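You operate a simulated robot arm through the tools that you are given. There is no shell and no other tool. Be economical: measure what you need, move in short steps, check, and stop when the job is done.

The job below is to be done with a simulated robot arm. You get a single attempt, and the scene is never put back.

Task
Bring the red cube light to 50% on STORE in well C, switch off and dial back to FULL.
Fine: set the dial and dock the light before switching on; leave it in the well; leave the other lights alone.

It is judged by the outcome, as a careful person would: the job done as asked, and still so three seconds after it is handed in. It fails if anything else is knocked over, pushed out of place, dropped, spilled or broken.

Robot
A 7-joint arm with a two-finger parallel gripper, fixed in place. Base frame: the origin is at the foot of the arm, x ahead of it, y to its left, z up; the work surface is at about z = 0. Readings come in mm, rad, newtons and seconds.
With the tool pointing down near the work surface it reaches from about 220 to 580 mm from the base axis. Its first joint turns from -1.152 to 1.152 rad. Payload 2.5 kg.
The TCP is the grasp point between the finger pads, 23 mm short of the fingertips. In the tool frame z runs along the fingers and y along their closing line. Largest opening 94 mm; finger width 38, thickness 10; the body of the gripper, 54 by 96 mm, starts 39 mm behind the TCP.
Orientation is that of the tool frame in the base frame, as a unit quaternion [w, x, y, z]. With the fingers straight down and closing along the base's y, the tool's x points along the base's -x, its y along +y and its z along -z.

Tools
- The arm moves only by the tool apply_moves. Its argument "increments" is a list of rows, each a list of 7 numbers: the shift along the tool's x, y, z in m, then the turn, a rotation vector about the tool's x, y, z in rad, then the opening, from 0 (shut) to 1 (fully open). In form: [[x, y, z, wx, wy, wz, fingers], ...]. A call has 1 to 8 rows; each row is the pose to reach, as a shift and turn from the pose commanded when the call began, along the tool's axes at that moment. Each row takes 0.2 s and may step no farther than 50 mm and 0.15 rad from the row before; otherwise, or with a gripper value out of range, the whole call is refused. Where a pose cannot be reached the arm comes as near as it can. A force on the tool above 70 N (or 10 N above the force at the start of the call, whichever is more), or a blocked arm, ends the call early, and 0.2 s more pass. Each finger travels about 108 mm/s and halts on what it meets, pressing with about 41 N; the grip force reading is that of the motor and also rises with nothing between the fingers. The clock runs only during rows and for 0.2 s after the last one: add rows that repeat a pose to give the fingers time. It gives the time, the measured TCP pose, the force on the tool (base axes), the opening and the grip force at its end, in the units of the frame above (readings bear some noise).
- Cameras (640 x 400 px; columns grow to the right, rows downward): "scene" is fixed at [122.6, -407, 552.7]; the picture's right is [0.81, -0.58, 0.00], its down [-0.30, -0.42, -0.86] and it looks along [0.50, 0.70, -0.51] (base axes); focal length 318 px, centre (320, 200). "wrist" rides on the gripper at [86, 16, -75] in the tool frame; the picture's right is [-0.18, 0.98, 0.00], its down [-0.58, -0.11, -0.81] and it looks along [-0.79, -0.15, 0.59] (tool axes); focal length 243 px, centre (320, 200). There is no depth. A picture from a camera that has moved, and an enlarged one, comes with that camera's place and axes in the base frame and with its lens.
- grab_frame(camera): a new picture of that camera. The clock stands still meanwhile.
- zoom(camera, box): a new picture of the part [left, top, right, bottom] of that camera's present view, enlarged. The clock stands still meanwhile.
- finish_job(): hands the job in; it is judged then, once.

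Work in short steps. Places have to be worked out from the pictures, the camera data and where the tool is seen: move nearer, look again, correct. Check each grasp and each placing, and mend what went wrong. You have 120 turns and 68 pictures in all, those below and enlarged ones among them. Open the gripper and draw the arm clear of the work before you hand the job in, unless the task says otherwise; then end with one line.

The tools are called by a JSON object that holds its "op" and its "data". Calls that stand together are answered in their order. apply_moves: Moves the arm, as the interface text tells. Its arguments: {"type":"object","properties":{"increments":{"type":"array"}},"required":["increments"]} The other tools are called the same way: grab_frame (camera) takes a picture; zoom (camera, box) takes an enlarged picture of a part of a camera's view; finish_job () hands the job in.

At the start:

```text
clock: 0.0
tool_pos: [356.6, 31.0, 356.3]
tool_rot: [0.0, 0.0, 1.0, 0.0]
ft_force: [-0.3, 0.2, 0.1]
finger_gap: 94.2
finger_force: 0.0
```

scene: 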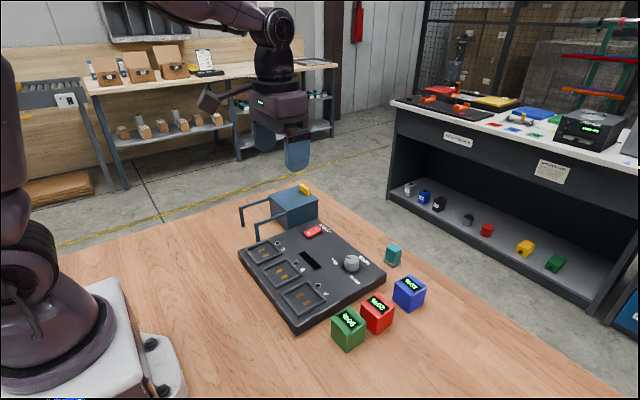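
wrist: 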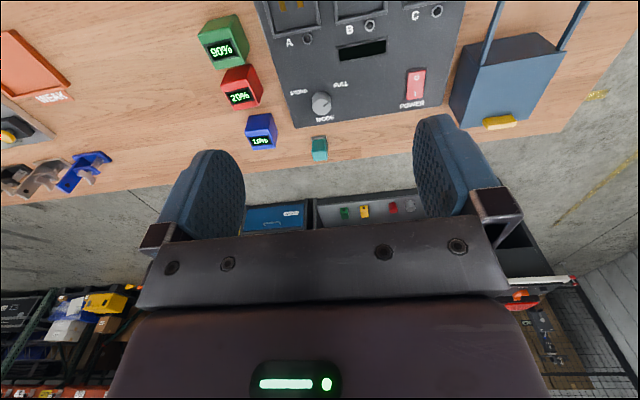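

I'll look closer at the panel and the cubes in both views first.

{"op": "zoom", "data": {"camera": "scene", "box": [230, 180, 440, 360]}}

{"op": "zoom", "data": {"camera": "wrist", "box": [180, 0, 500, 170]}}

```text
2.22 times, centred on (335, 270) of scene
camera zoom: at [122.6, -407.0, 552.7], right [0.81, -0.58, 0.0], down [-0.3, -0.42, -0.86], along [0.5, 0.7, -0.51], focal length 707 px, centre (287, 44)
```

zoom: 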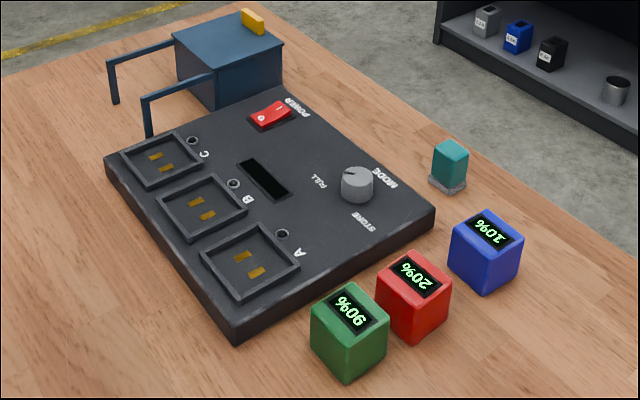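

```text
2.00 times, centred on (340, 85) of wrist
camera zoom: at [270.2, 47.4, 431.1], right [0.18, 0.98, 0.0], down [0.58, -0.11, 0.81], along [0.79, -0.15, -0.59], focal length 485 px, centre (280, 430)
```

zoom: 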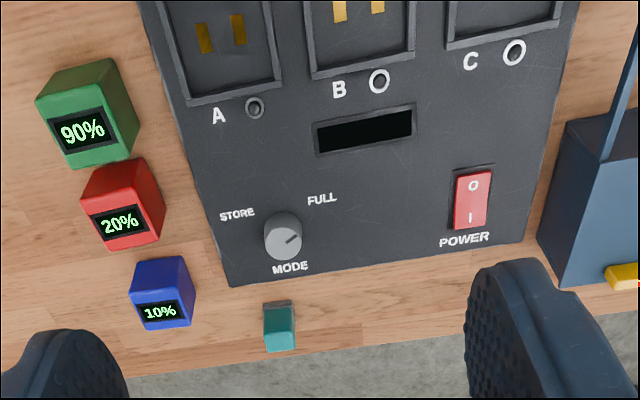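

The dial seems to point to FULL and the wells have their contacts free. I'll back the arm off for a fuller view of panel and cubes.

{"op": "apply_moves", "data": {"increments": [[0.04, -0.02, 0, 0, 0, 0, 1], [0.08, -0.04, 0, 0, 0, 0, 1], [0.11, -0.06, 0, 0, 0, 0, 1], [0.11, -0.06, 0, 0, 0, 0, 1]]}}

{"op": "grab_frame", "data": {"camera": "wrist"}}

```text
clock: 1.0
tool_pos: [245.8, -28.9, 356.0]
tool_rot: [0.0, 0.0, 1.0, 0.001]
ft_force: [-0.3, 0.0, 1.1]
finger_gap: 94.1
finger_force: 0.0
```

```text
63 pictures are left
camera wrist: at [159.5, -12.6, 431.2], right [0.18, 0.98, 0.0], down [0.58, -0.11, 0.81], along [0.79, -0.15, -0.59], focal length 243 px, centre (320, 200)
```

wrist: 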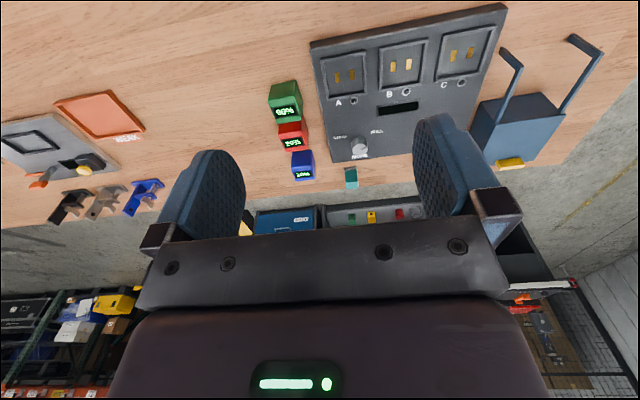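

The whole panel is in view; I enlarge it.

{"op": "zoom", "data": {"camera": "wrist", "box": [250, 0, 410, 100]}}

{"op": "zoom", "data": {"camera": "wrist", "box": [250, 90, 410, 190]}}

{"op": "zoom", "data": {"camera": "wrist", "box": [390, 0, 630, 150]}}

```text
4.00 times, centred on (330, 50) of wrist
camera zoom: at [159.5, -12.6, 431.2], right [0.18, 0.98, 0.0], down [0.58, -0.11, 0.81], along [0.79, -0.15, -0.59], focal length 970 px, centre (280, 800)
```

zoom: 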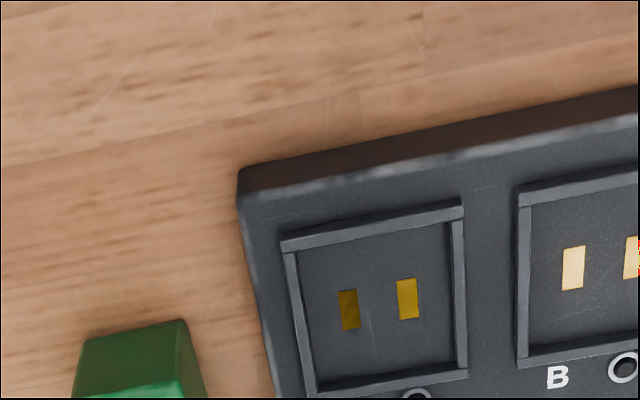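

```text
4.00 times, centred on (330, 140) of wrist
camera zoom: at [159.5, -12.6, 431.2], right [0.18, 0.98, 0.0], down [0.58, -0.11, 0.81], along [0.79, -0.15, -0.59], focal length 970 px, centre (280, 440)
```

zoom: 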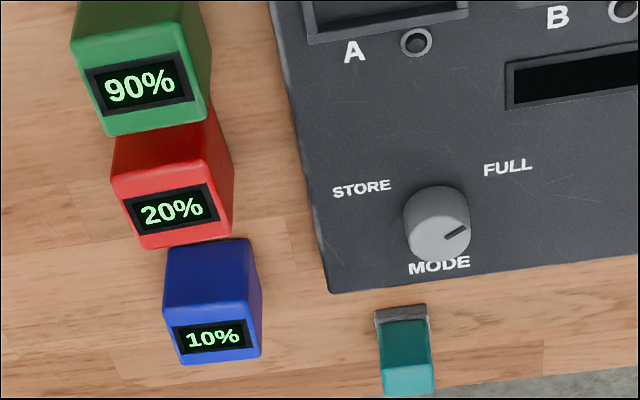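

```text
2.67 times, centred on (510, 75) of wrist
camera zoom: at [159.5, -12.6, 431.2], right [0.18, 0.98, 0.0], down [0.58, -0.11, 0.81], along [0.79, -0.15, -0.59], focal length 647 px, centre (-187, 533)
```

zoom: 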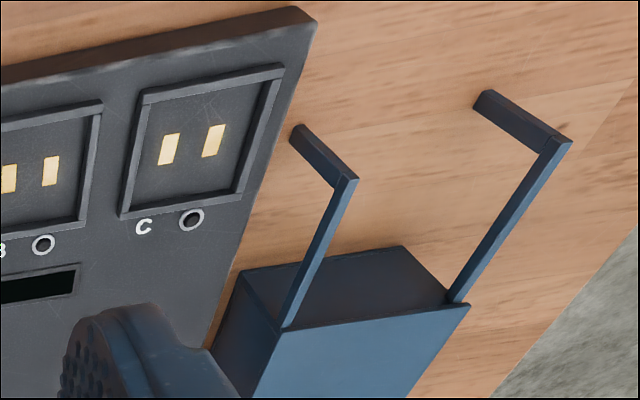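

Estimated from the two views: panel spans x 319–569, y −58–218, top z ≈ 25–30; knob ≈ (510, 5); power ≈ (515, 168); well C ≈ (367, 173); red cube ≈ (470, −125). I move above the knob and look again.

{"op": "apply_moves", "data": {"increments": [[-0.04, 0.006, 0.02, 0, 0, 0, 1], [-0.08, 0.012, 0.045, 0, 0, 0, 1], [-0.12, 0.018, 0.07, 0, 0, 0, 1], [-0.16, 0.024, 0.095, 0, 0, 0, 1], [-0.2, 0.03, 0.12, 0, 0, 0, 1], [-0.24, 0.034, 0.15, 0, 0, 0, 0.8], [-0.264, 0.034, 0.17, 0, 0, 0, 0.7], [-0.264, 0.034, 0.17, 0, 0, 0, 0.7]]}}

{"op": "grab_frame", "data": {"camera": "wrist"}}

{"op": "grab_frame", "data": {"camera": "scene"}}

```text
refused: row 6 steps farther than a row can; nothing moved
```

```text
59 pictures are left
camera wrist: at [159.5, -12.6, 431.2], right [0.18, 0.98, 0.0], down [0.58, -0.11, 0.81], along [0.79, -0.15, -0.59], focal length 243 px, centre (320, 200)
```

wrist: 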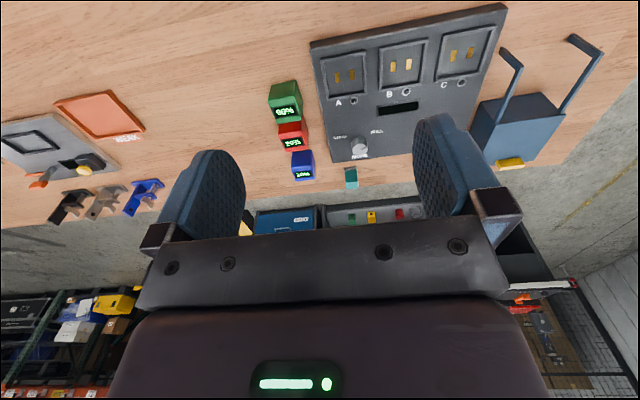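

```text
58 pictures are left
```

scene: 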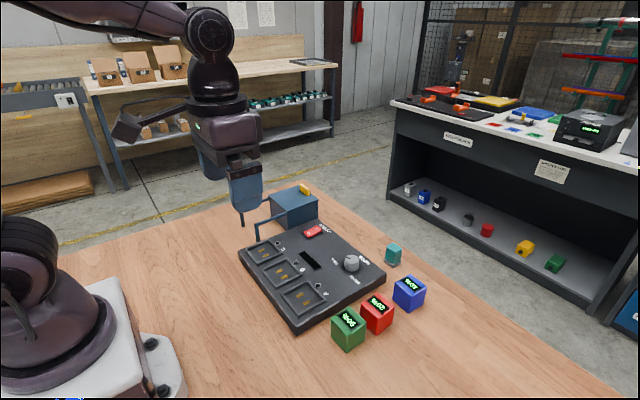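

The step was too long and refused; same move with smaller steps.

{"op": "apply_moves", "data": {"increments": [[-0.035, 0.006, 0.02, 0, 0, 0, 1], [-0.07, 0.012, 0.04, 0, 0, 0, 1], [-0.105, 0.018, 0.06, 0, 0, 0, 1], [-0.14, 0.024, 0.08, 0, 0, 0, 1], [-0.175, 0.03, 0.1, 0, 0, 0, 1], [-0.21, 0.034, 0.12, 0, 0, 0, 0.8], [-0.245, 0.034, 0.14, 0, 0, 0, 0.7], [-0.264, 0.034, 0.16, 0, 0, 0, 0.7]]}}

{"op": "grab_frame", "data": {"camera": "wrist"}}

{"op": "grab_frame", "data": {"camera": "scene"}}

```text
clock: 2.8
tool_pos: [510.6, 6.7, 197.7]
tool_rot: [0.0, 0.0, 1.0, 0.0]
ft_force: [0.6, -0.2, 0.1]
finger_gap: 65.6
finger_force: 0.0
```

```text
57 pictures are left
camera wrist: at [423.7, 22.3, 271.8], right [0.18, 0.98, 0.0], down [0.58, -0.11, 0.81], along [0.79, -0.15, -0.59], focal length 243 px, centre (320, 200)
```

wrist: 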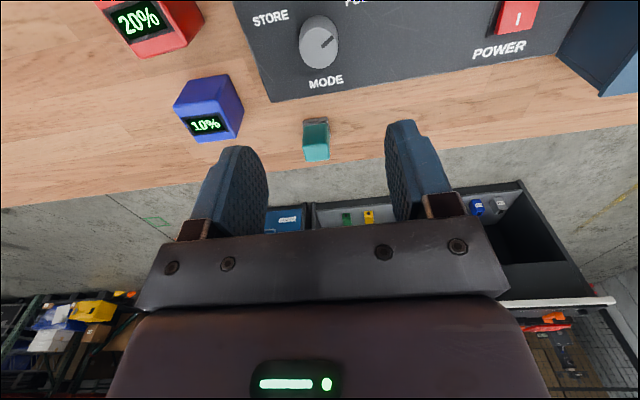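

```text
56 pictures are left
```

scene: 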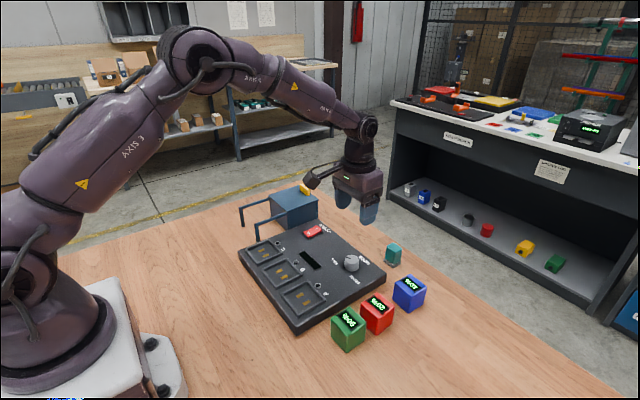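

Knob centre is at about (511, 6), top z ≈ 43, so I'm right above it. I'll pre-turn the wrist by +0.78 rad (so the turn is centred) and lower to z ≈ 95.

{"op": "apply_moves", "data": {"increments": [[0, 0, 0.02, 0, 0, 0.14, 0.7], [0, 0, 0.04, 0, 0, 0.28, 0.7], [0, 0, 0.06, 0, 0, 0.42, 0.7], [0, 0, 0.08, 0, 0, 0.56, 0.7], [0, 0, 0.1, 0, 0, 0.7, 0.7], [0, 0, 0.1, 0, 0, 0.785, 0.7], [0, 0, 0.1, 0, 0, 0.785, 0.7]]}}

{"op": "grab_frame", "data": {"camera": "wrist"}}

{"op": "zoom", "data": {"camera": "scene", "box": [270, 170, 430, 300]}}

```text
clock: 4.4
tool_pos: [510.0, 6.2, 95.6]
tool_rot: [0.0, 0.384, 0.923, 0.001]
ft_force: [-0.5, -1.1, 0.5]
finger_gap: 65.9
finger_force: 0.0
```

```text
55 pictures are left
camera wrist: at [460.7, 78.4, 170.5], right [0.83, 0.56, 0.0], down [0.33, -0.49, 0.81], along [0.45, -0.67, -0.59], focal length 243 px, centre (320, 200)
```

wrist: 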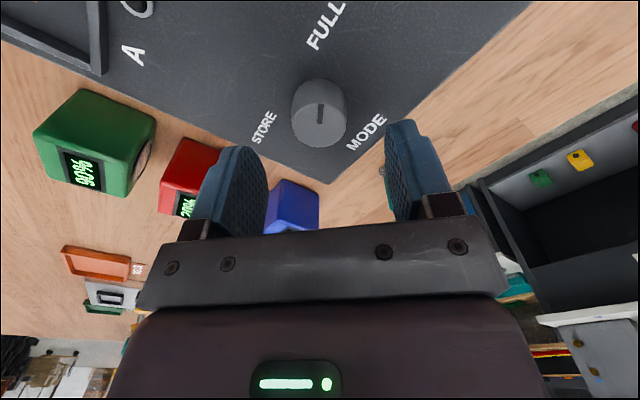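

```text
3.08 times, centred on (350, 235) of scene
camera zoom: at [122.6, -407.0, 552.7], right [0.81, -0.58, 0.0], down [-0.3, -0.42, -0.86], along [0.5, 0.7, -0.51], focal length 979 px, centre (228, 92)
```

zoom: 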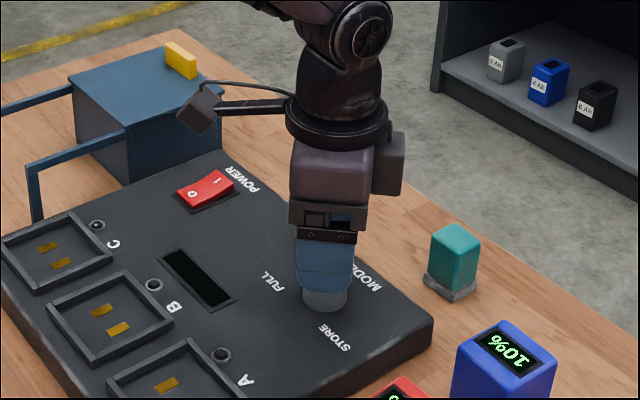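

The pointer is at FULL (bearing ≈120°) and STORE is at ≈240°, so a 120° turn, counter-clockwise from above. I turn the wrist a bit further back and lower onto the knob with the fingers open.

{"op": "apply_moves", "data": {"increments": [[0, 0, 0.01, 0, 0, 0.13, 0.7], [0, 0, 0.02, 0, 0, 0.26, 0.7], [0, 0, 0.03, 0, 0, 0.26, 0.7], [0, 0, 0.038, 0, 0, 0.26, 0.7], [0, 0, 0.038, 0, 0, 0.26, 0.7]]}}

{"op": "zoom", "data": {"camera": "wrist", "box": [170, 50, 470, 240]}}

{"op": "zoom", "data": {"camera": "scene", "box": [300, 200, 400, 290]}}

```text
clock: 5.6
tool_pos: [510.3, 4.7, 58.6]
tool_rot: [0.0, 0.5, 0.866, 0.0]
ft_force: [-0.2, -0.2, -0.6]
finger_gap: 65.9
finger_force: 0.2
```

```text
2.11 times, centred on (320, 145) of wrist
camera zoom: at [481.0, 88.1, 132.6], right [0.94, 0.33, 0.0], down [0.2, -0.56, 0.81], along [0.27, -0.76, -0.59], focal length 511 px, centre (320, 316)
```

zoom: 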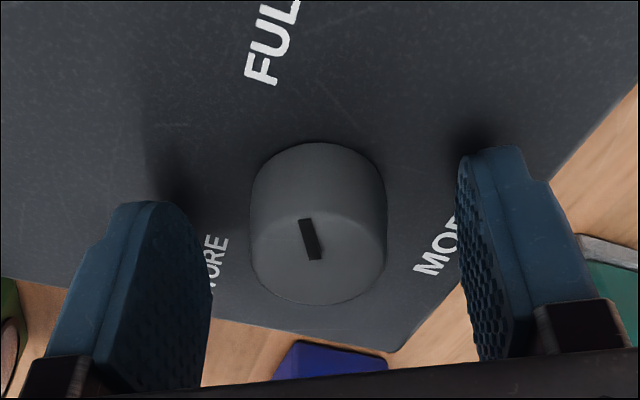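

```text
4.44 times, centred on (350, 245) of scene
camera zoom: at [122.6, -407.0, 552.7], right [0.81, -0.58, 0.0], down [-0.3, -0.42, -0.86], along [0.5, 0.7, -0.51], focal length 1414 px, centre (187, 0)
```

zoom: 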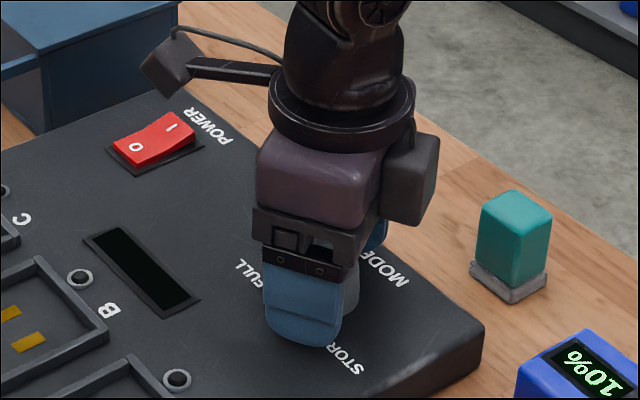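

The fingers straddle the knob with overlap; tips clear of the panel. I close on it.

{"op": "apply_moves", "data": {"increments": [[0, 0, 0.003, 0, 0, 0, 0.5], [0, 0, 0.003, 0, 0, 0, 0.3], [0, 0, 0.003, 0, 0, 0, 0.2], [0, 0, 0.003, 0, 0, 0, 0.2]]}}

{"op": "zoom", "data": {"camera": "wrist", "box": [170, 50, 470, 240]}}

```text
clock: 6.6
tool_pos: [510.6, 3.9, 55.6]
tool_rot: [-0.001, 0.499, 0.867, 0.0]
ft_force: [-6.3, -1.0, 3.2]
finger_gap: 33.7
finger_force: 45.0
```

```text
2.11 times, centred on (320, 145) of wrist
camera zoom: at [481.0, 87.9, 129.8], right [0.94, 0.33, 0.0], down [0.2, -0.56, 0.81], along [0.27, -0.76, -0.59], focal length 511 px, centre (320, 316)
```

zoom: 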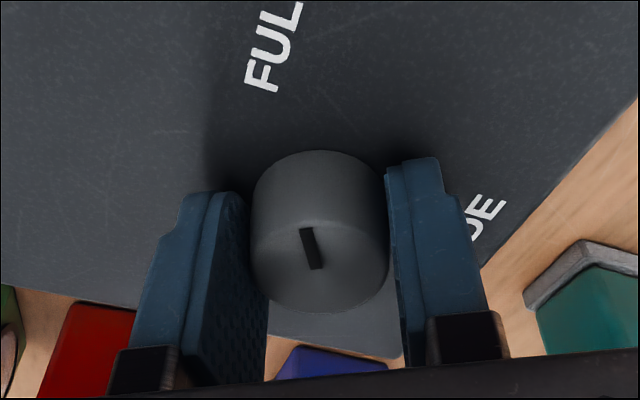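

Gripped (33.7 mm). I turn it counter-clockwise seen from above, first by 60°.

{"op": "apply_moves", "data": {"increments": [[0, 0, 0.003, 0, 0, -0.14, 0.2], [0, 0, 0.003, 0, 0, -0.28, 0.2], [0, 0, 0.003, 0, 0, -0.42, 0.2], [0, 0, 0.003, 0, 0, -0.56, 0.2], [0, 0, 0.003, 0, 0, -0.7, 0.2], [0, 0, 0.003, 0, 0, -0.84, 0.2], [0, 0, 0.003, 0, 0, -0.95, 0.2], [0, 0, 0.003, 0, 0, -1.047, 0.2]]}}

{"op": "zoom", "data": {"camera": "wrist", "box": [170, 50, 470, 240]}}

```text
clock: 8.4
tool_pos: [511.8, 4.7, 52.9]
tool_rot: [0.001, -0.001, 1.0, 0.0]
ft_force: [-16.1, -1.7, 34.7]
finger_gap: 33.5
finger_force: 44.6
```

```text
2.11 times, centred on (320, 145) of wrist
camera zoom: at [424.4, 21.0, 128.3], right [0.18, 0.98, 0.0], down [0.58, -0.11, 0.81], along [0.79, -0.15, -0.59], focal length 511 px, centre (320, 316)
```

zoom: 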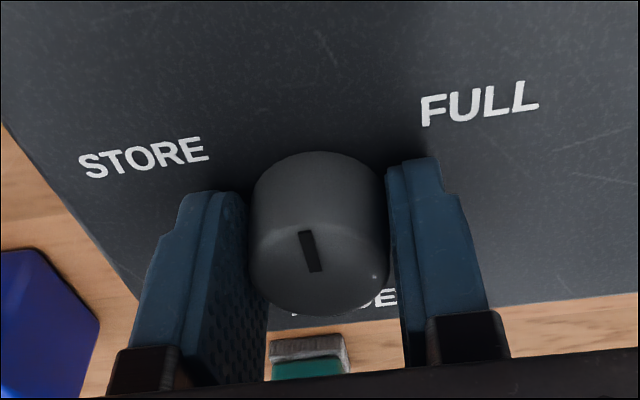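

The knob follows the fingers; the tips press lightly on the panel (top ≈ z 30), so I rise 3 mm and turn the other 60°.

{"op": "apply_moves", "data": {"increments": [[0, 0, -0.003, 0, 0, -0.14, 0.2], [0, 0, -0.003, 0, 0, -0.28, 0.2], [0, 0, -0.003, 0, 0, -0.42, 0.2], [0, 0, -0.003, 0, 0, -0.56, 0.2], [0, 0, -0.003, 0, 0, -0.7, 0.2], [0, 0, -0.003, 0, 0, -0.84, 0.2], [0, 0, -0.003, 0, 0, -0.95, 0.2], [0, 0, -0.003, 0, 0, -1.047, 0.2]]}}

{"op": "zoom", "data": {"camera": "wrist", "box": [170, 50, 470, 240]}}

```text
clock: 10.2
tool_pos: [510.4, 5.5, 54.1]
tool_rot: [0.001, -0.501, 0.865, 0.0]
ft_force: [18.8, 6.4, -33.7]
finger_gap: 33.8
finger_force: 45.3
```

```text
2.11 times, centred on (320, 145) of wrist
camera zoom: at [453.2, -61.4, 128.6], right [-0.76, 0.65, 0.0], down [0.38, 0.45, 0.81], along [0.52, 0.61, -0.59], focal length 511 px, centre (320, 316)
```

zoom: 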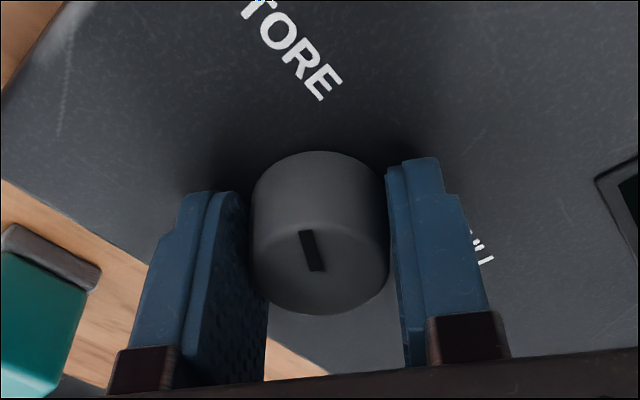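

Pointer has turned with the wrist toward STORE. I open and rise a little to check.

{"op": "apply_moves", "data": {"increments": [[0, 0, 0, 0, 0, 0, 0.5], [0, 0, 0, 0, 0, 0, 0.7], [0, 0, -0.03, 0, 0, 0, 0.7], [0, 0, -0.07, 0, 0, 0, 0.7], [0, 0, -0.1, 0, 0, 0, 0.7], [0, 0, -0.1, 0, 0, 0, 0.7]]}}

{"op": "zoom", "data": {"camera": "wrist", "box": [170, 0, 470, 190]}}

{"op": "zoom", "data": {"camera": "scene", "box": [270, 200, 430, 300]}}

```text
clock: 11.6
tool_pos: [509.6, 5.3, 156.3]
tool_rot: [0.0, -0.501, 0.866, 0.001]
ft_force: [0.8, 0.2, 0.2]
finger_gap: 65.9
finger_force: 0.1
```

```text
2.11 times, centred on (320, 95) of wrist
camera zoom: at [452.2, -61.6, 230.6], right [-0.76, 0.65, 0.0], down [0.39, 0.45, 0.81], along [0.52, 0.61, -0.59], focal length 511 px, centre (320, 421)
```

zoom: 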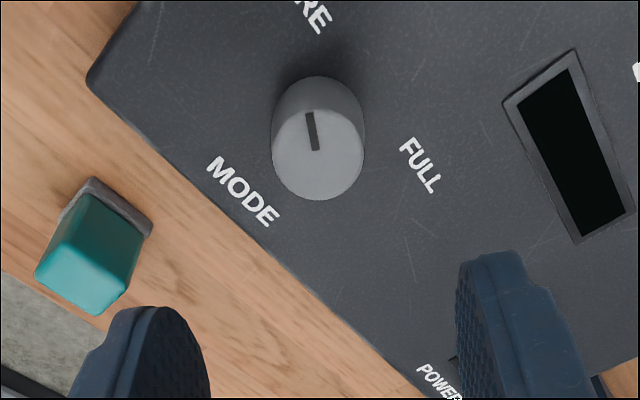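

```text
4.00 times, centred on (350, 250) of scene
camera zoom: at [122.6, -407.0, 552.7], right [0.81, -0.58, 0.0], down [-0.3, -0.42, -0.86], along [0.5, 0.7, -0.51], focal length 1273 px, centre (200, 0)
```

zoom: 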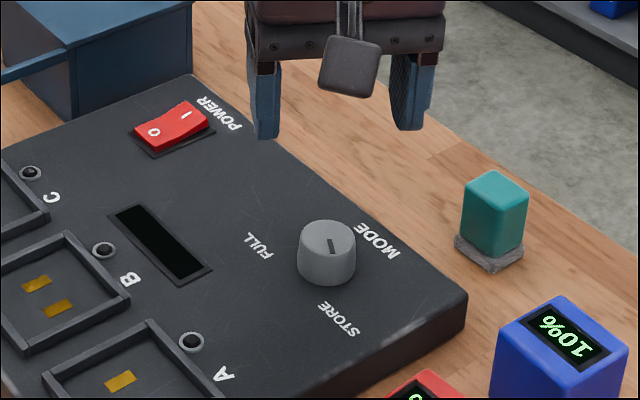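

The pointer now faces STORE. Next I move above the red cube, un-turning the wrist on the way.

{"op": "apply_moves", "data": {"increments": [[0.017, -0.004, -0.005, 0, 0, 0.131, 0.9], [0.034, -0.008, -0.01, 0, 0, 0.262, 0.9], [0.051, -0.012, -0.015, 0, 0, 0.393, 0.9], [0.068, -0.016, -0.02, 0, 0, 0.524, 0.9], [0.085, -0.02, -0.02, 0, 0, 0.655, 0.9], [0.1, -0.024, -0.02, 0, 0, 0.785, 0.9], [0.116, -0.027, -0.02, 0, 0, 0.916, 0.9], [0.1326, -0.0304, -0.02, 0, 0, 1.047, 0.9]]}}

{"op": "grab_frame", "data": {"camera": "wrist"}}

{"op": "grab_frame", "data": {"camera": "scene"}}

```text
clock: 13.4
tool_pos: [470.9, -126.5, 174.8]
tool_rot: [0.0, 0.001, 1.0, 0.0]
ft_force: [0.2, -0.8, -0.4]
finger_gap: 84.6
finger_force: 0.0
```

```text
46 pictures are left
camera wrist: at [384.4, -109.0, 250.0], right [0.19, 0.98, 0.0], down [0.58, -0.11, 0.81], along [0.79, -0.15, -0.59], focal length 243 px, centre (320, 200)
```

wrist: 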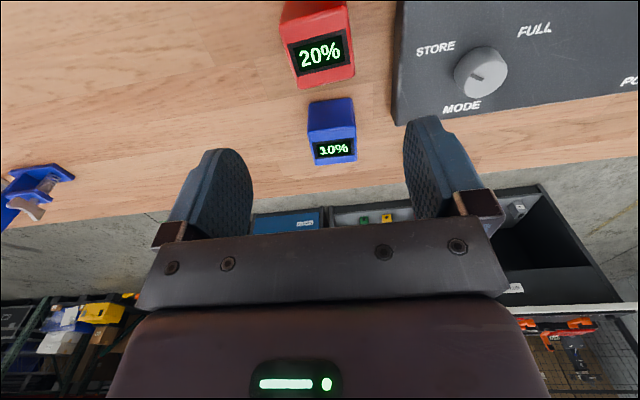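

```text
45 pictures are left
```

scene: 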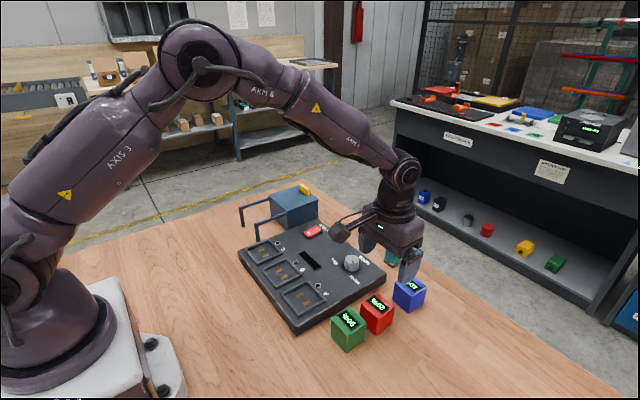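

Red cube's top centre comes out at (470, −125), z ≈ 48, so I'm over it; I enlarge to check its yaw.

{"op": "zoom", "data": {"camera": "wrist", "box": [260, 0, 420, 100]}}

```text
4.00 times, centred on (340, 50) of wrist
camera zoom: at [384.4, -109.0, 250.0], right [0.19, 0.98, 0.0], down [0.58, -0.11, 0.81], along [0.79, -0.15, -0.59], focal length 970 px, centre (240, 800)
```

zoom: 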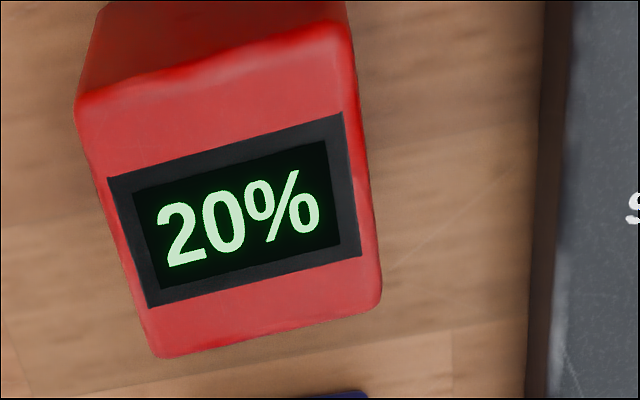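

Cube is about 50 mm with yaw ≈3°. I align and descend so that the tips stay ~20 mm above the cube bottom (to clear the well rim later).

{"op": "apply_moves", "data": {"increments": [[0.001, 0.001, 0.04, 0, 0, -0.05, 0.9], [0.001, 0.001, 0.08, 0, 0, -0.05, 0.9], [0.001, 0.001, 0.11, 0, 0, -0.05, 0.9], [0.001, 0.001, 0.13, 0, 0, -0.05, 0.9], [0.001, 0.001, 0.13, 0, 0, -0.05, 0.9]]}}

{"op": "grab_frame", "data": {"camera": "wrist"}}

{"op": "zoom", "data": {"camera": "scene", "box": [320, 240, 450, 360]}}

```text
clock: 14.6
tool_pos: [469.3, -124.7, 45.7]
tool_rot: [0.001, -0.025, 1.0, -0.001]
ft_force: [0.5, 0.1, 0.4]
finger_gap: 84.4
finger_force: 0.2
```

```text
43 pictures are left
camera wrist: at [382.4, -112.8, 119.6], right [0.13, 0.99, 0.0], down [0.59, -0.08, 0.81], along [0.8, -0.11, -0.59], focal length 243 px, centre (320, 200)
```

wrist: 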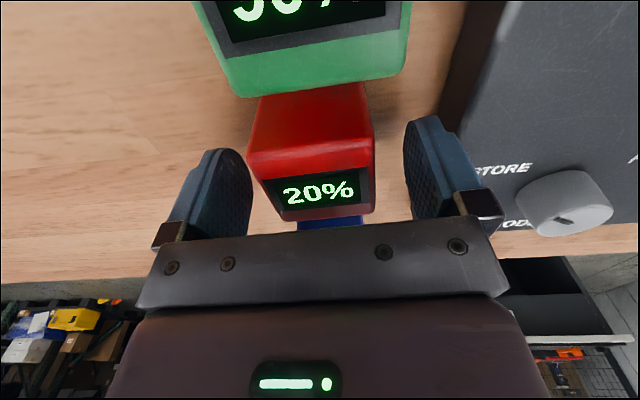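

```text
3.33 times, centred on (385, 300) of scene
camera zoom: at [122.6, -407.0, 552.7], right [0.81, -0.58, 0.0], down [-0.3, -0.42, -0.86], along [0.5, 0.7, -0.51], focal length 1060 px, centre (103, -133)
```

zoom: 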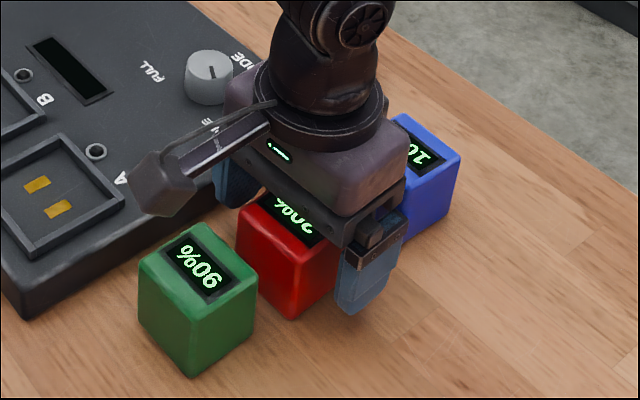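

The red cube lies squarely between the fingers with the neighbours clear. I close.

{"op": "apply_moves", "data": {"increments": [[0, 0, 0, 0, 0, 0, 0.6], [0, 0, 0, 0, 0, 0, 0.4], [0, 0, 0, 0, 0, 0, 0.4], [0, 0, 0, 0, 0, 0, 0.4]]}}

```text
clock: 15.6
tool_pos: [469.5, -125.2, 43.9]
tool_rot: [0.0, -0.026, 1.0, 0.0]
ft_force: [1.0, 0.1, 0.7]
finger_gap: 49.7
finger_force: 40.6
```

Held at 49.7 mm. I lift straight up and straighten the yaw.

{"op": "apply_moves", "data": {"increments": [[0, 0, -0.03, 0, 0, 0, 0.4], [0, 0, -0.06, 0, 0, 0.025, 0.4], [0, 0, -0.09, 0, 0, 0.05, 0.4], [0, 0, -0.12, 0, 0, 0.05, 0.4], [0, 0, -0.12, 0, 0, 0.05, 0.4]]}}

{"op": "grab_frame", "data": {"camera": "wrist"}}

{"op": "grab_frame", "data": {"camera": "scene"}}

```text
clock: 16.8
tool_pos: [469.8, -123.6, 164.4]
tool_rot: [0.0, 0.0, 1.0, 0.0]
ft_force: [0.1, -0.1, -2.1]
finger_gap: 49.8
finger_force: 40.7
```

```text
41 pictures are left
camera wrist: at [383.5, -107.9, 239.4], right [0.18, 0.98, 0.0], down [0.58, -0.11, 0.81], along [0.79, -0.15, -0.59], focal length 243 px, centre (320, 200)
```

wrist: 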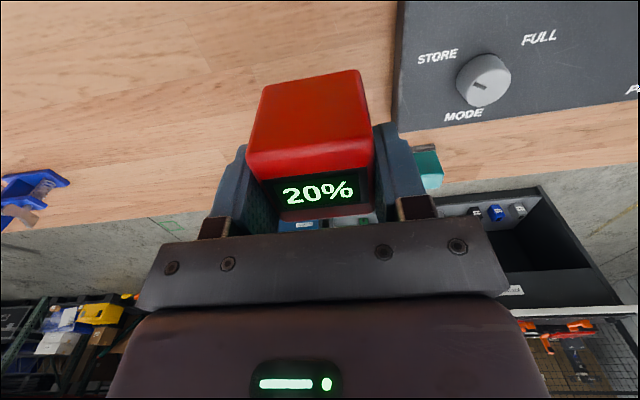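

```text
40 pictures are left
```

scene: 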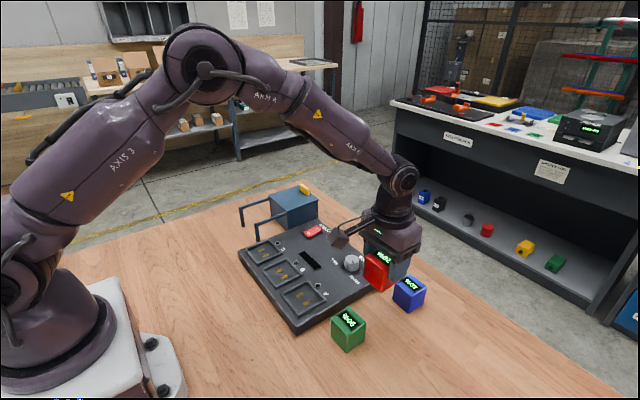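

Cube held and centred in the fingers. I carry it high over the panel to just short of well C to look at the well up close.

{"op": "apply_moves", "data": {"increments": [[0.008, 0.02, -0.02, 0, 0, 0, 0.4], [0.026, 0.06, -0.036, 0, 0, 0, 0.4], [0.045, 0.1, -0.036, 0, 0, 0, 0.4], [0.063, 0.14, -0.036, 0, 0, 0, 0.4], [0.082, 0.18, -0.036, 0, 0, 0, 0.4], [0.1, 0.22, -0.036, 0, 0, 0, 0.4], [0.12, 0.26, -0.036, 0, 0, 0, 0.4], [0.135, 0.296, -0.036, 0, 0, 0, 0.4]]}}

{"op": "grab_frame", "data": {"camera": "wrist"}}

{"op": "zoom", "data": {"camera": "wrist", "box": [220, 0, 460, 150]}}

```text
clock: 18.6
tool_pos: [335.2, 171.1, 201.1]
tool_rot: [0.0, 0.001, 1.0, 0.0]
ft_force: [0.0, 0.4, -3.3]
finger_gap: 49.7
finger_force: 41.2
```

```text
39 pictures are left
camera wrist: at [248.3, 187.7, 275.9], right [0.18, 0.98, 0.0], down [0.58, -0.11, 0.81], along [0.79, -0.15, -0.59], focal length 243 px, centre (320, 200)
```

wrist: 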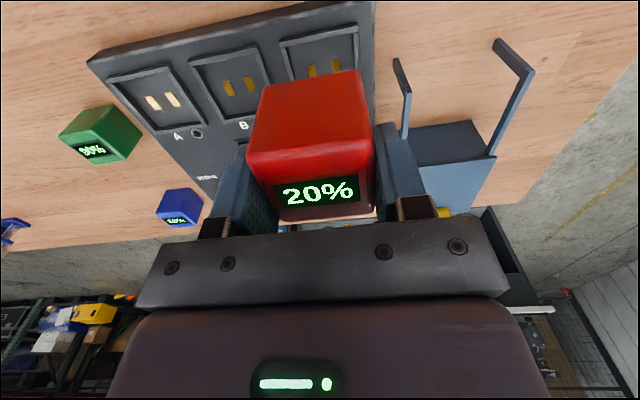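

```text
2.67 times, centred on (340, 75) of wrist
camera zoom: at [248.3, 187.7, 275.9], right [0.18, 0.98, 0.0], down [0.58, -0.11, 0.81], along [0.79, -0.15, -0.59], focal length 647 px, centre (267, 533)
```

zoom: 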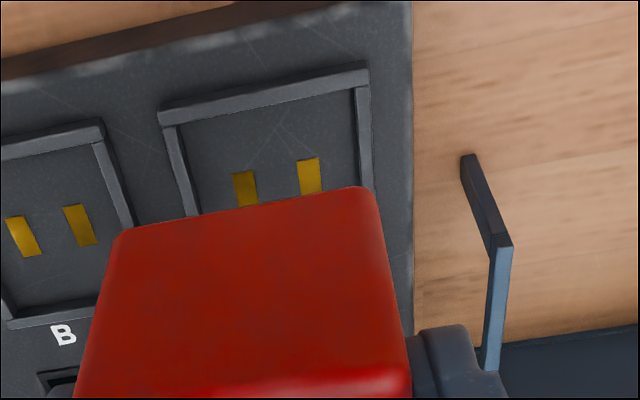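

Well C centre works out at (366, 171), inner size ≈ 58 mm against the 50 mm cube. I move above it and descend to z ≈ 100 to check.

{"op": "apply_moves", "data": {"increments": [[-0.02, 0, 0, 0, 0, 0, 0.4], [-0.0308, 0, 0.02, 0, 0, 0, 0.4], [-0.0308, 0, 0.05, 0, 0, 0, 0.4], [-0.0308, 0, 0.08, 0, 0, 0, 0.4], [-0.0308, 0, 0.1, 0, 0, 0, 0.4], [-0.0308, 0, 0.1, 0, 0, 0, 0.4]]}}

{"op": "grab_frame", "data": {"camera": "wrist"}}

{"op": "zoom", "data": {"camera": "scene", "box": [220, 190, 350, 300]}}

```text
clock: 20.0
tool_pos: [366.1, 171.8, 101.4]
tool_rot: [0.0, -0.002, 1.0, 0.0]
ft_force: [0.0, -1.0, -2.7]
finger_gap: 49.8
finger_force: 40.9
```

```text
37 pictures are left
camera wrist: at [279.3, 188.2, 175.7], right [0.18, 0.98, 0.0], down [0.58, -0.11, 0.81], along [0.79, -0.15, -0.59], focal length 243 px, centre (320, 200)
```

wrist: 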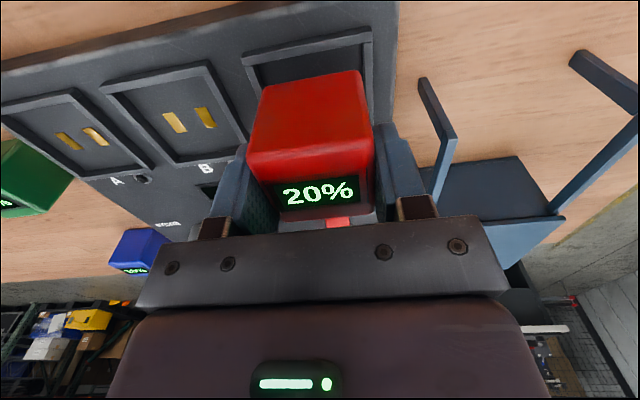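

```text
3.64 times, centred on (285, 245) of scene
camera zoom: at [122.6, -407.0, 552.7], right [0.81, -0.58, 0.0], down [-0.3, -0.42, -0.86], along [0.5, 0.7, -0.51], focal length 1157 px, centre (447, 36)
```

zoom: 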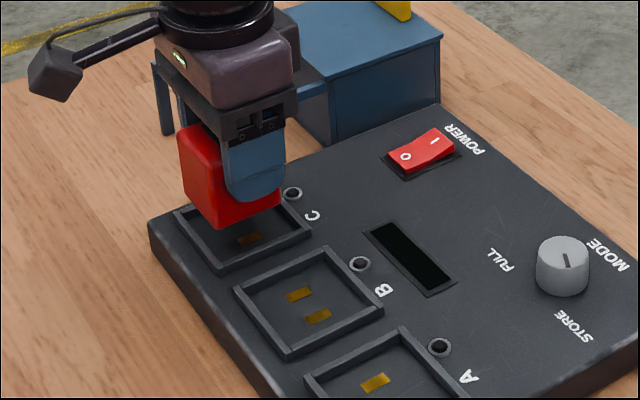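

Cube is aligned with the well. Lowering gently in.

{"op": "apply_moves", "data": {"increments": [[-0.0005, -0.0005, 0.01, 0, 0, 0, 0.4], [-0.0005, -0.0005, 0.018, 0, 0, 0, 0.4], [-0.0005, -0.0005, 0.023, 0, 0, 0, 0.4], [-0.0005, -0.0005, 0.026, 0, 0, 0, 0.4], [-0.0005, -0.0005, 0.026, 0, 0, 0, 0.4]]}}

{"op": "zoom", "data": {"camera": "scene", "box": [220, 190, 350, 300]}}

{"op": "zoom", "data": {"camera": "wrist", "box": [200, 0, 440, 150]}}

```text
clock: 21.2
tool_pos: [365.6, 172.3, 74.6]
tool_rot: [-0.001, -0.001, 1.0, 0.0]
ft_force: [0.5, 0.8, -3.0]
finger_gap: 49.5
finger_force: 40.5
```

```text
3.64 times, centred on (285, 245) of scene
camera zoom: at [122.6, -407.0, 552.7], right [0.81, -0.58, 0.0], down [-0.3, -0.42, -0.86], along [0.5, 0.7, -0.51], focal length 1157 px, centre (447, 36)
```

zoom: 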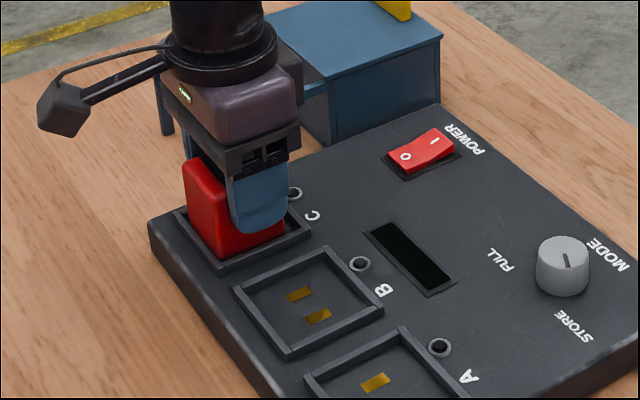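

```text
2.67 times, centred on (320, 75) of wrist
camera zoom: at [279.5, 187.5, 150.0], right [0.18, 0.98, 0.0], down [0.58, -0.11, 0.81], along [0.79, -0.15, -0.59], focal length 647 px, centre (320, 533)
```

zoom: 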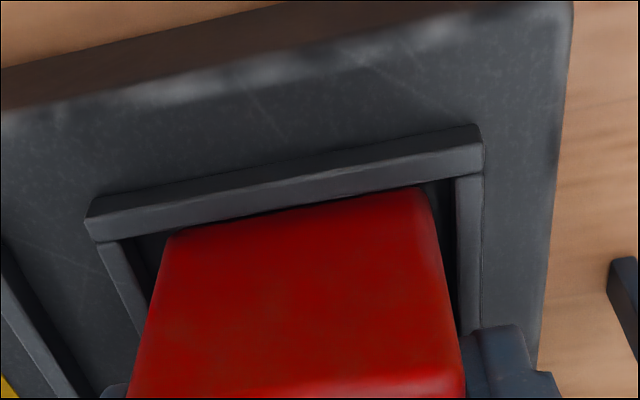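

It is inside the rim with room on all sides. I lower 1.5 mm at a time until the contact force shows.

{"op": "apply_moves", "data": {"increments": [[0, -0.0005, 0.0015, 0, 0, 0, 0.4], [0, -0.0005, 0.003, 0, 0, 0, 0.4], [0, -0.0005, 0.003, 0, 0, 0, 0.4]]}}

```text
clock: 22.0
tool_pos: [366.3, 171.4, 74.1]
tool_rot: [0.002, 0.0, 1.0, 0.001]
ft_force: [-7.0, -2.4, 35.1]
finger_gap: 49.8
finger_force: 41.1
```

Seated (35 N at z 74). I relieve the pressure and open only partly, then rise.

{"op": "apply_moves", "data": {"increments": [[0, 0, -0.002, 0, 0, 0, 0.4], [0, 0, -0.002, 0, 0, 0, 0.55], [0, 0, -0.002, 0, 0, 0, 0.66], [0, 0, -0.002, 0, 0, 0, 0.66], [0, 0, -0.03, 0, 0, 0, 0.66], [0, 0, -0.07, 0, 0, 0, 0.66], [0, 0, -0.11, 0, 0, 0, 0.66], [0, 0, -0.11, 0, 0, 0, 0.66]]}}

{"op": "zoom", "data": {"camera": "scene", "box": [220, 190, 350, 300]}}

{"op": "grab_frame", "data": {"camera": "wrist"}}

```text
clock: 23.8
tool_pos: [364.7, 170.0, 182.5]
tool_rot: [0.0, -0.001, 1.0, 0.0]
ft_force: [0.3, 0.4, 0.4]
finger_gap: 62.1
finger_force: 0.1
```

```text
3.64 times, centred on (285, 245) of scene
camera zoom: at [122.6, -407.0, 552.7], right [0.81, -0.58, 0.0], down [-0.3, -0.42, -0.86], along [0.5, 0.7, -0.51], focal length 1157 px, centre (447, 36)
```

zoom: 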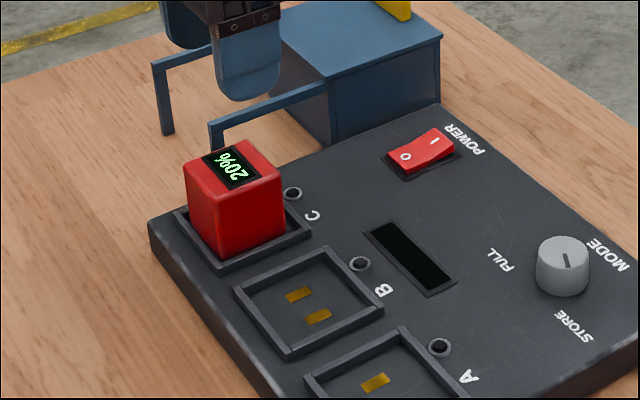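

```text
32 pictures are left
camera wrist: at [278.8, 187.1, 257.2], right [0.18, 0.98, 0.0], down [0.58, -0.11, 0.81], along [0.79, -0.15, -0.59], focal length 243 px, centre (320, 200)
```

wrist: 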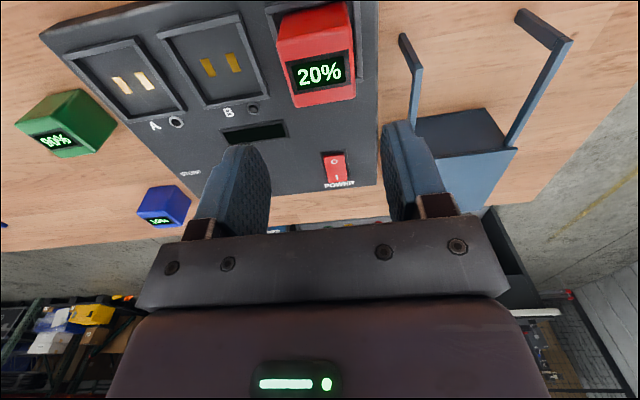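

Docked, showing 20%. The rocker is OFF (I end raised) at about (510, 165). I shut the gripper, turn the wrist 90° so the narrow side presses, and go over the switch.

{"op": "apply_moves", "data": {"increments": [[-0.018, 0, 0, 0, 0, -0.14, 0.4], [-0.036, -0.001, 0, 0, 0, -0.28, 0.2], [-0.054, -0.002, 0, 0, 0, -0.42, 0], [-0.072, -0.003, 0, 0, 0, -0.56, 0], [-0.09, -0.003, 0, 0, 0, -0.7, 0], [-0.108, -0.004, 0, 0, 0, -0.84, 0], [-0.126, -0.005, 0, 0, 0, -0.98, 0], [-0.145, -0.005, 0, 0, 0, -1.12, 0]]}}

{"op": "apply_moves", "data": {"increments": [[0, 0, 0.015, 0, 0, -0.15, 0], [0, 0, 0.03, 0, 0, -0.3, 0], [0, 0, 0.045, 0, 0, -0.45, 0], [0, 0, 0.045, 0, 0, -0.45, 0]]}}

{"op": "grab_frame", "data": {"camera": "wrist"}}

{"op": "zoom", "data": {"camera": "scene", "box": [250, 170, 380, 280]}}

```text
clock: 25.6
tool_pos: [511.1, 165.5, 182.6]
tool_rot: [0.0, -0.533, 0.846, 0.0]
ft_force: [0.1, 0.0, -0.2]
finger_gap: 0.0
finger_force: 41.0
```

```text
clock: 26.6
tool_pos: [510.8, 166.1, 138.5]
tool_rot: [0.0, 0.708, -0.707, 0.0]
ft_force: [-0.1, 0.1, 0.0]
finger_gap: 0.0
finger_force: 41.0
```

```text
31 pictures are left
camera wrist: at [495.0, 79.8, 211.8], right [-0.98, 0.18, 0.0], down [0.11, 0.58, 0.81], along [0.15, 0.79, -0.59], focal length 243 px, centre (320, 200)
```

wrist: 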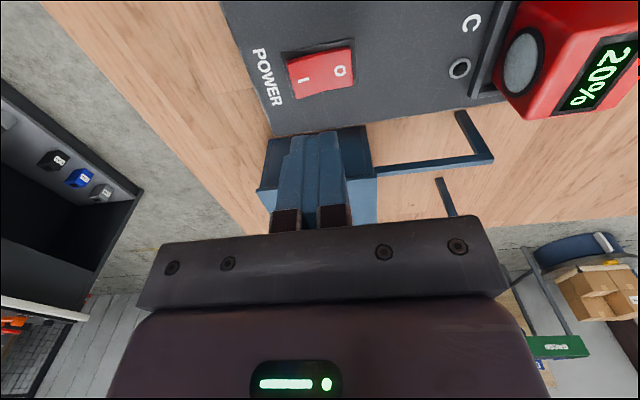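

```text
3.64 times, centred on (315, 225) of scene
camera zoom: at [122.6, -407.0, 552.7], right [0.81, -0.58, 0.0], down [-0.3, -0.42, -0.86], along [0.5, 0.7, -0.51], focal length 1157 px, centre (338, 109)
```

zoom: 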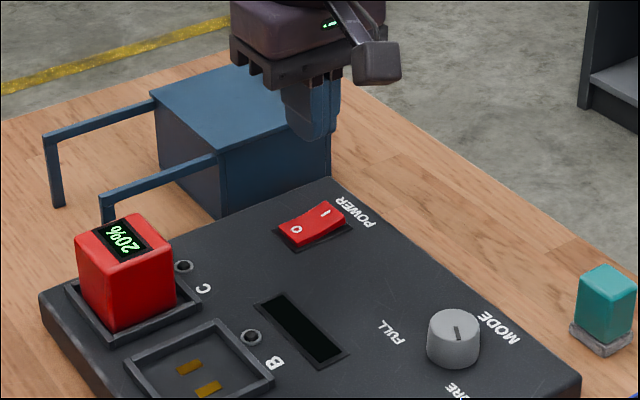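

I mark at (523, 167), O mark at (496, 168). I move over the I end and descend to z ≈ 72.

{"op": "apply_moves", "data": {"increments": [[-0.001, -0.014, 0.02, 0, 0, 0, 0], [-0.001, -0.014, 0.045, 0, 0, 0, 0], [-0.001, -0.014, 0.066, 0, 0, 0, 0], [-0.001, -0.014, 0.066, 0, 0, 0, 0]]}}

{"op": "zoom", "data": {"camera": "wrist", "box": [200, 50, 440, 200]}}

{"op": "zoom", "data": {"camera": "scene", "box": [250, 170, 380, 280]}}

```text
clock: 27.6
tool_pos: [525.1, 166.2, 70.0]
tool_rot: [0.001, -0.707, 0.707, 0.0]
ft_force: [-0.1, 0.4, 0.2]
finger_gap: 0.2
finger_force: 41.4
```

```text
2.67 times, centred on (320, 125) of wrist
camera zoom: at [509.2, 80.3, 145.2], right [-0.98, 0.18, 0.0], down [0.11, 0.58, 0.81], along [0.15, 0.79, -0.59], focal length 647 px, centre (320, 400)
```

zoom: 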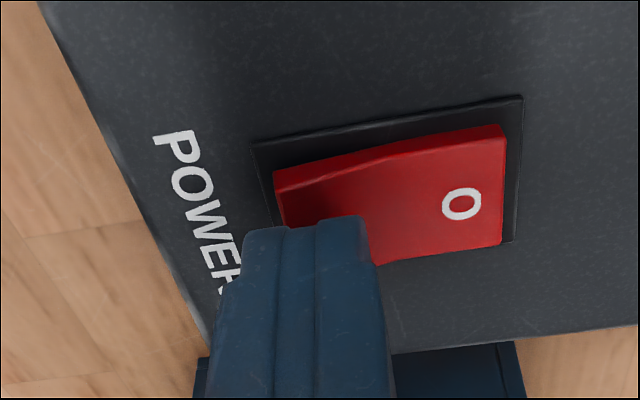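

```text
3.64 times, centred on (315, 225) of scene
camera zoom: at [122.6, -407.0, 552.7], right [0.81, -0.58, 0.0], down [-0.3, -0.42, -0.86], along [0.5, 0.7, -0.51], focal length 1157 px, centre (338, 109)
```

zoom: 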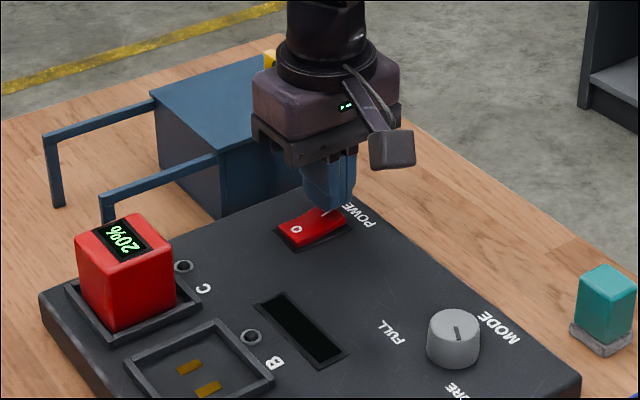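

Positioned over the I end. I press down in small steps.

{"op": "apply_moves", "data": {"increments": [[0, 0, 0.004, 0, 0, 0, 0], [0, 0, 0.007, 0, 0, 0, 0], [0, 0, 0.01, 0, 0, 0, 0]]}}

{"op": "zoom", "data": {"camera": "scene", "box": [250, 170, 380, 280]}}

```text
clock: 28.4
tool_pos: [523.8, 166.4, 62.4]
tool_rot: [0.0, 0.707, -0.707, 0.0]
ft_force: [-2.7, -1.6, 5.6]
finger_gap: 0.0
finger_force: 41.2
```

```text
3.64 times, centred on (315, 225) of scene
camera zoom: at [122.6, -407.0, 552.7], right [0.81, -0.58, 0.0], down [-0.3, -0.42, -0.86], along [0.5, 0.7, -0.51], focal length 1157 px, centre (338, 109)
```

zoom: 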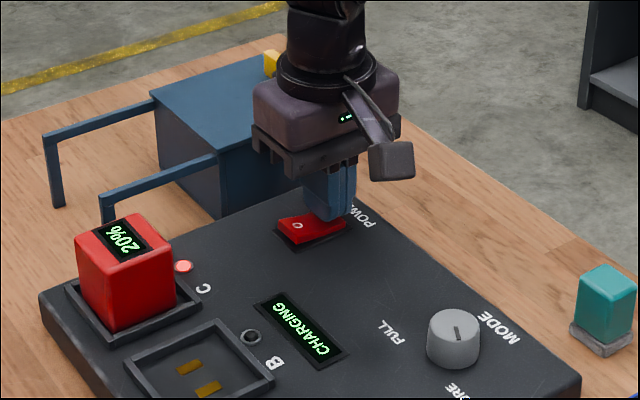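

It's on: the display reads CHARGING and the C lamp is lit. I lift off and wait just above the O end.

{"op": "apply_moves", "data": {"increments": [[0, 0, -0.02, 0, 0, 0, 0], [0, 0.015, -0.02, 0, 0, 0, 0], [0, 0.028, -0.015, 0, 0, 0, 0]]}}

{"op": "zoom", "data": {"camera": "scene", "box": [250, 170, 380, 280]}}

```text
clock: 29.2
tool_pos: [496.3, 165.8, 77.1]
tool_rot: [-0.001, -0.707, 0.707, 0.0]
ft_force: [-0.2, -0.1, 0.5]
finger_gap: 0.2
finger_force: 41.0
```

```text
3.64 times, centred on (315, 225) of scene
camera zoom: at [122.6, -407.0, 552.7], right [0.81, -0.58, 0.0], down [-0.3, -0.42, -0.86], along [0.5, 0.7, -0.51], focal length 1157 px, centre (338, 109)
```

zoom: 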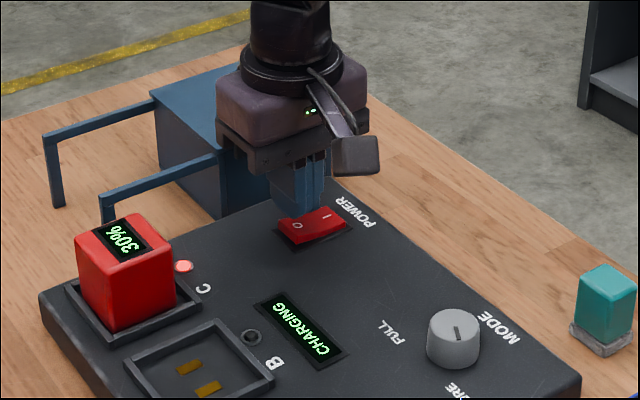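

Already 30%. I wait briefly, lowering to just above the O end, and check.

{"op": "apply_moves", "data": {"increments": [[0, 0, 0.004, 0, 0, 0, 0], [0, 0, 0.004, 0, 0, 0, 0]]}}

{"op": "zoom", "data": {"camera": "scene", "box": [250, 170, 380, 280]}}

```text
clock: 29.8
tool_pos: [495.6, 166.2, 73.0]
tool_rot: [0.0, -0.707, 0.707, -0.001]
ft_force: [0.4, 0.1, -0.2]
finger_gap: 0.0
finger_force: 41.3
```

```text
3.64 times, centred on (315, 225) of scene
camera zoom: at [122.6, -407.0, 552.7], right [0.81, -0.58, 0.0], down [-0.3, -0.42, -0.86], along [0.5, 0.7, -0.51], focal length 1157 px, centre (338, 109)
```

zoom: 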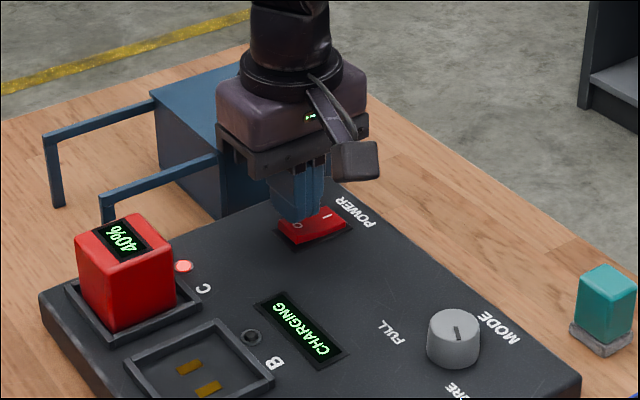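

40%. Another short wait.

{"op": "apply_moves", "data": {"increments": [[0, 0, 0.001, 0, 0, 0, 0]]}}

{"op": "zoom", "data": {"camera": "scene", "box": [250, 170, 380, 280]}}

```text
clock: 30.2
tool_pos: [496.1, 165.8, 72.2]
tool_rot: [0.0, 0.707, -0.707, 0.0]
ft_force: [0.3, -0.6, 0.3]
finger_gap: 0.0
finger_force: 40.8
```

```text
3.64 times, centred on (315, 225) of scene
camera zoom: at [122.6, -407.0, 552.7], right [0.81, -0.58, 0.0], down [-0.3, -0.42, -0.86], along [0.5, 0.7, -0.51], focal length 1157 px, centre (338, 109)
```

zoom: 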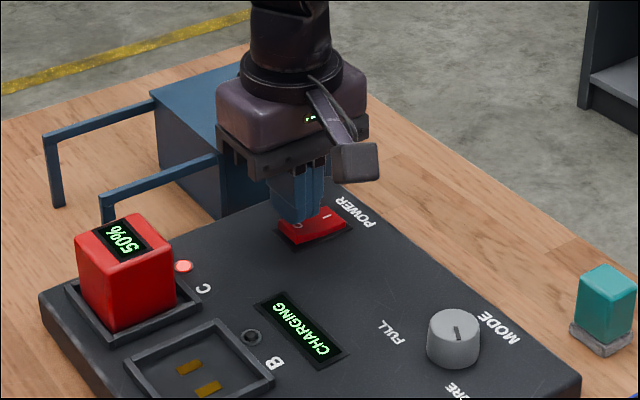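

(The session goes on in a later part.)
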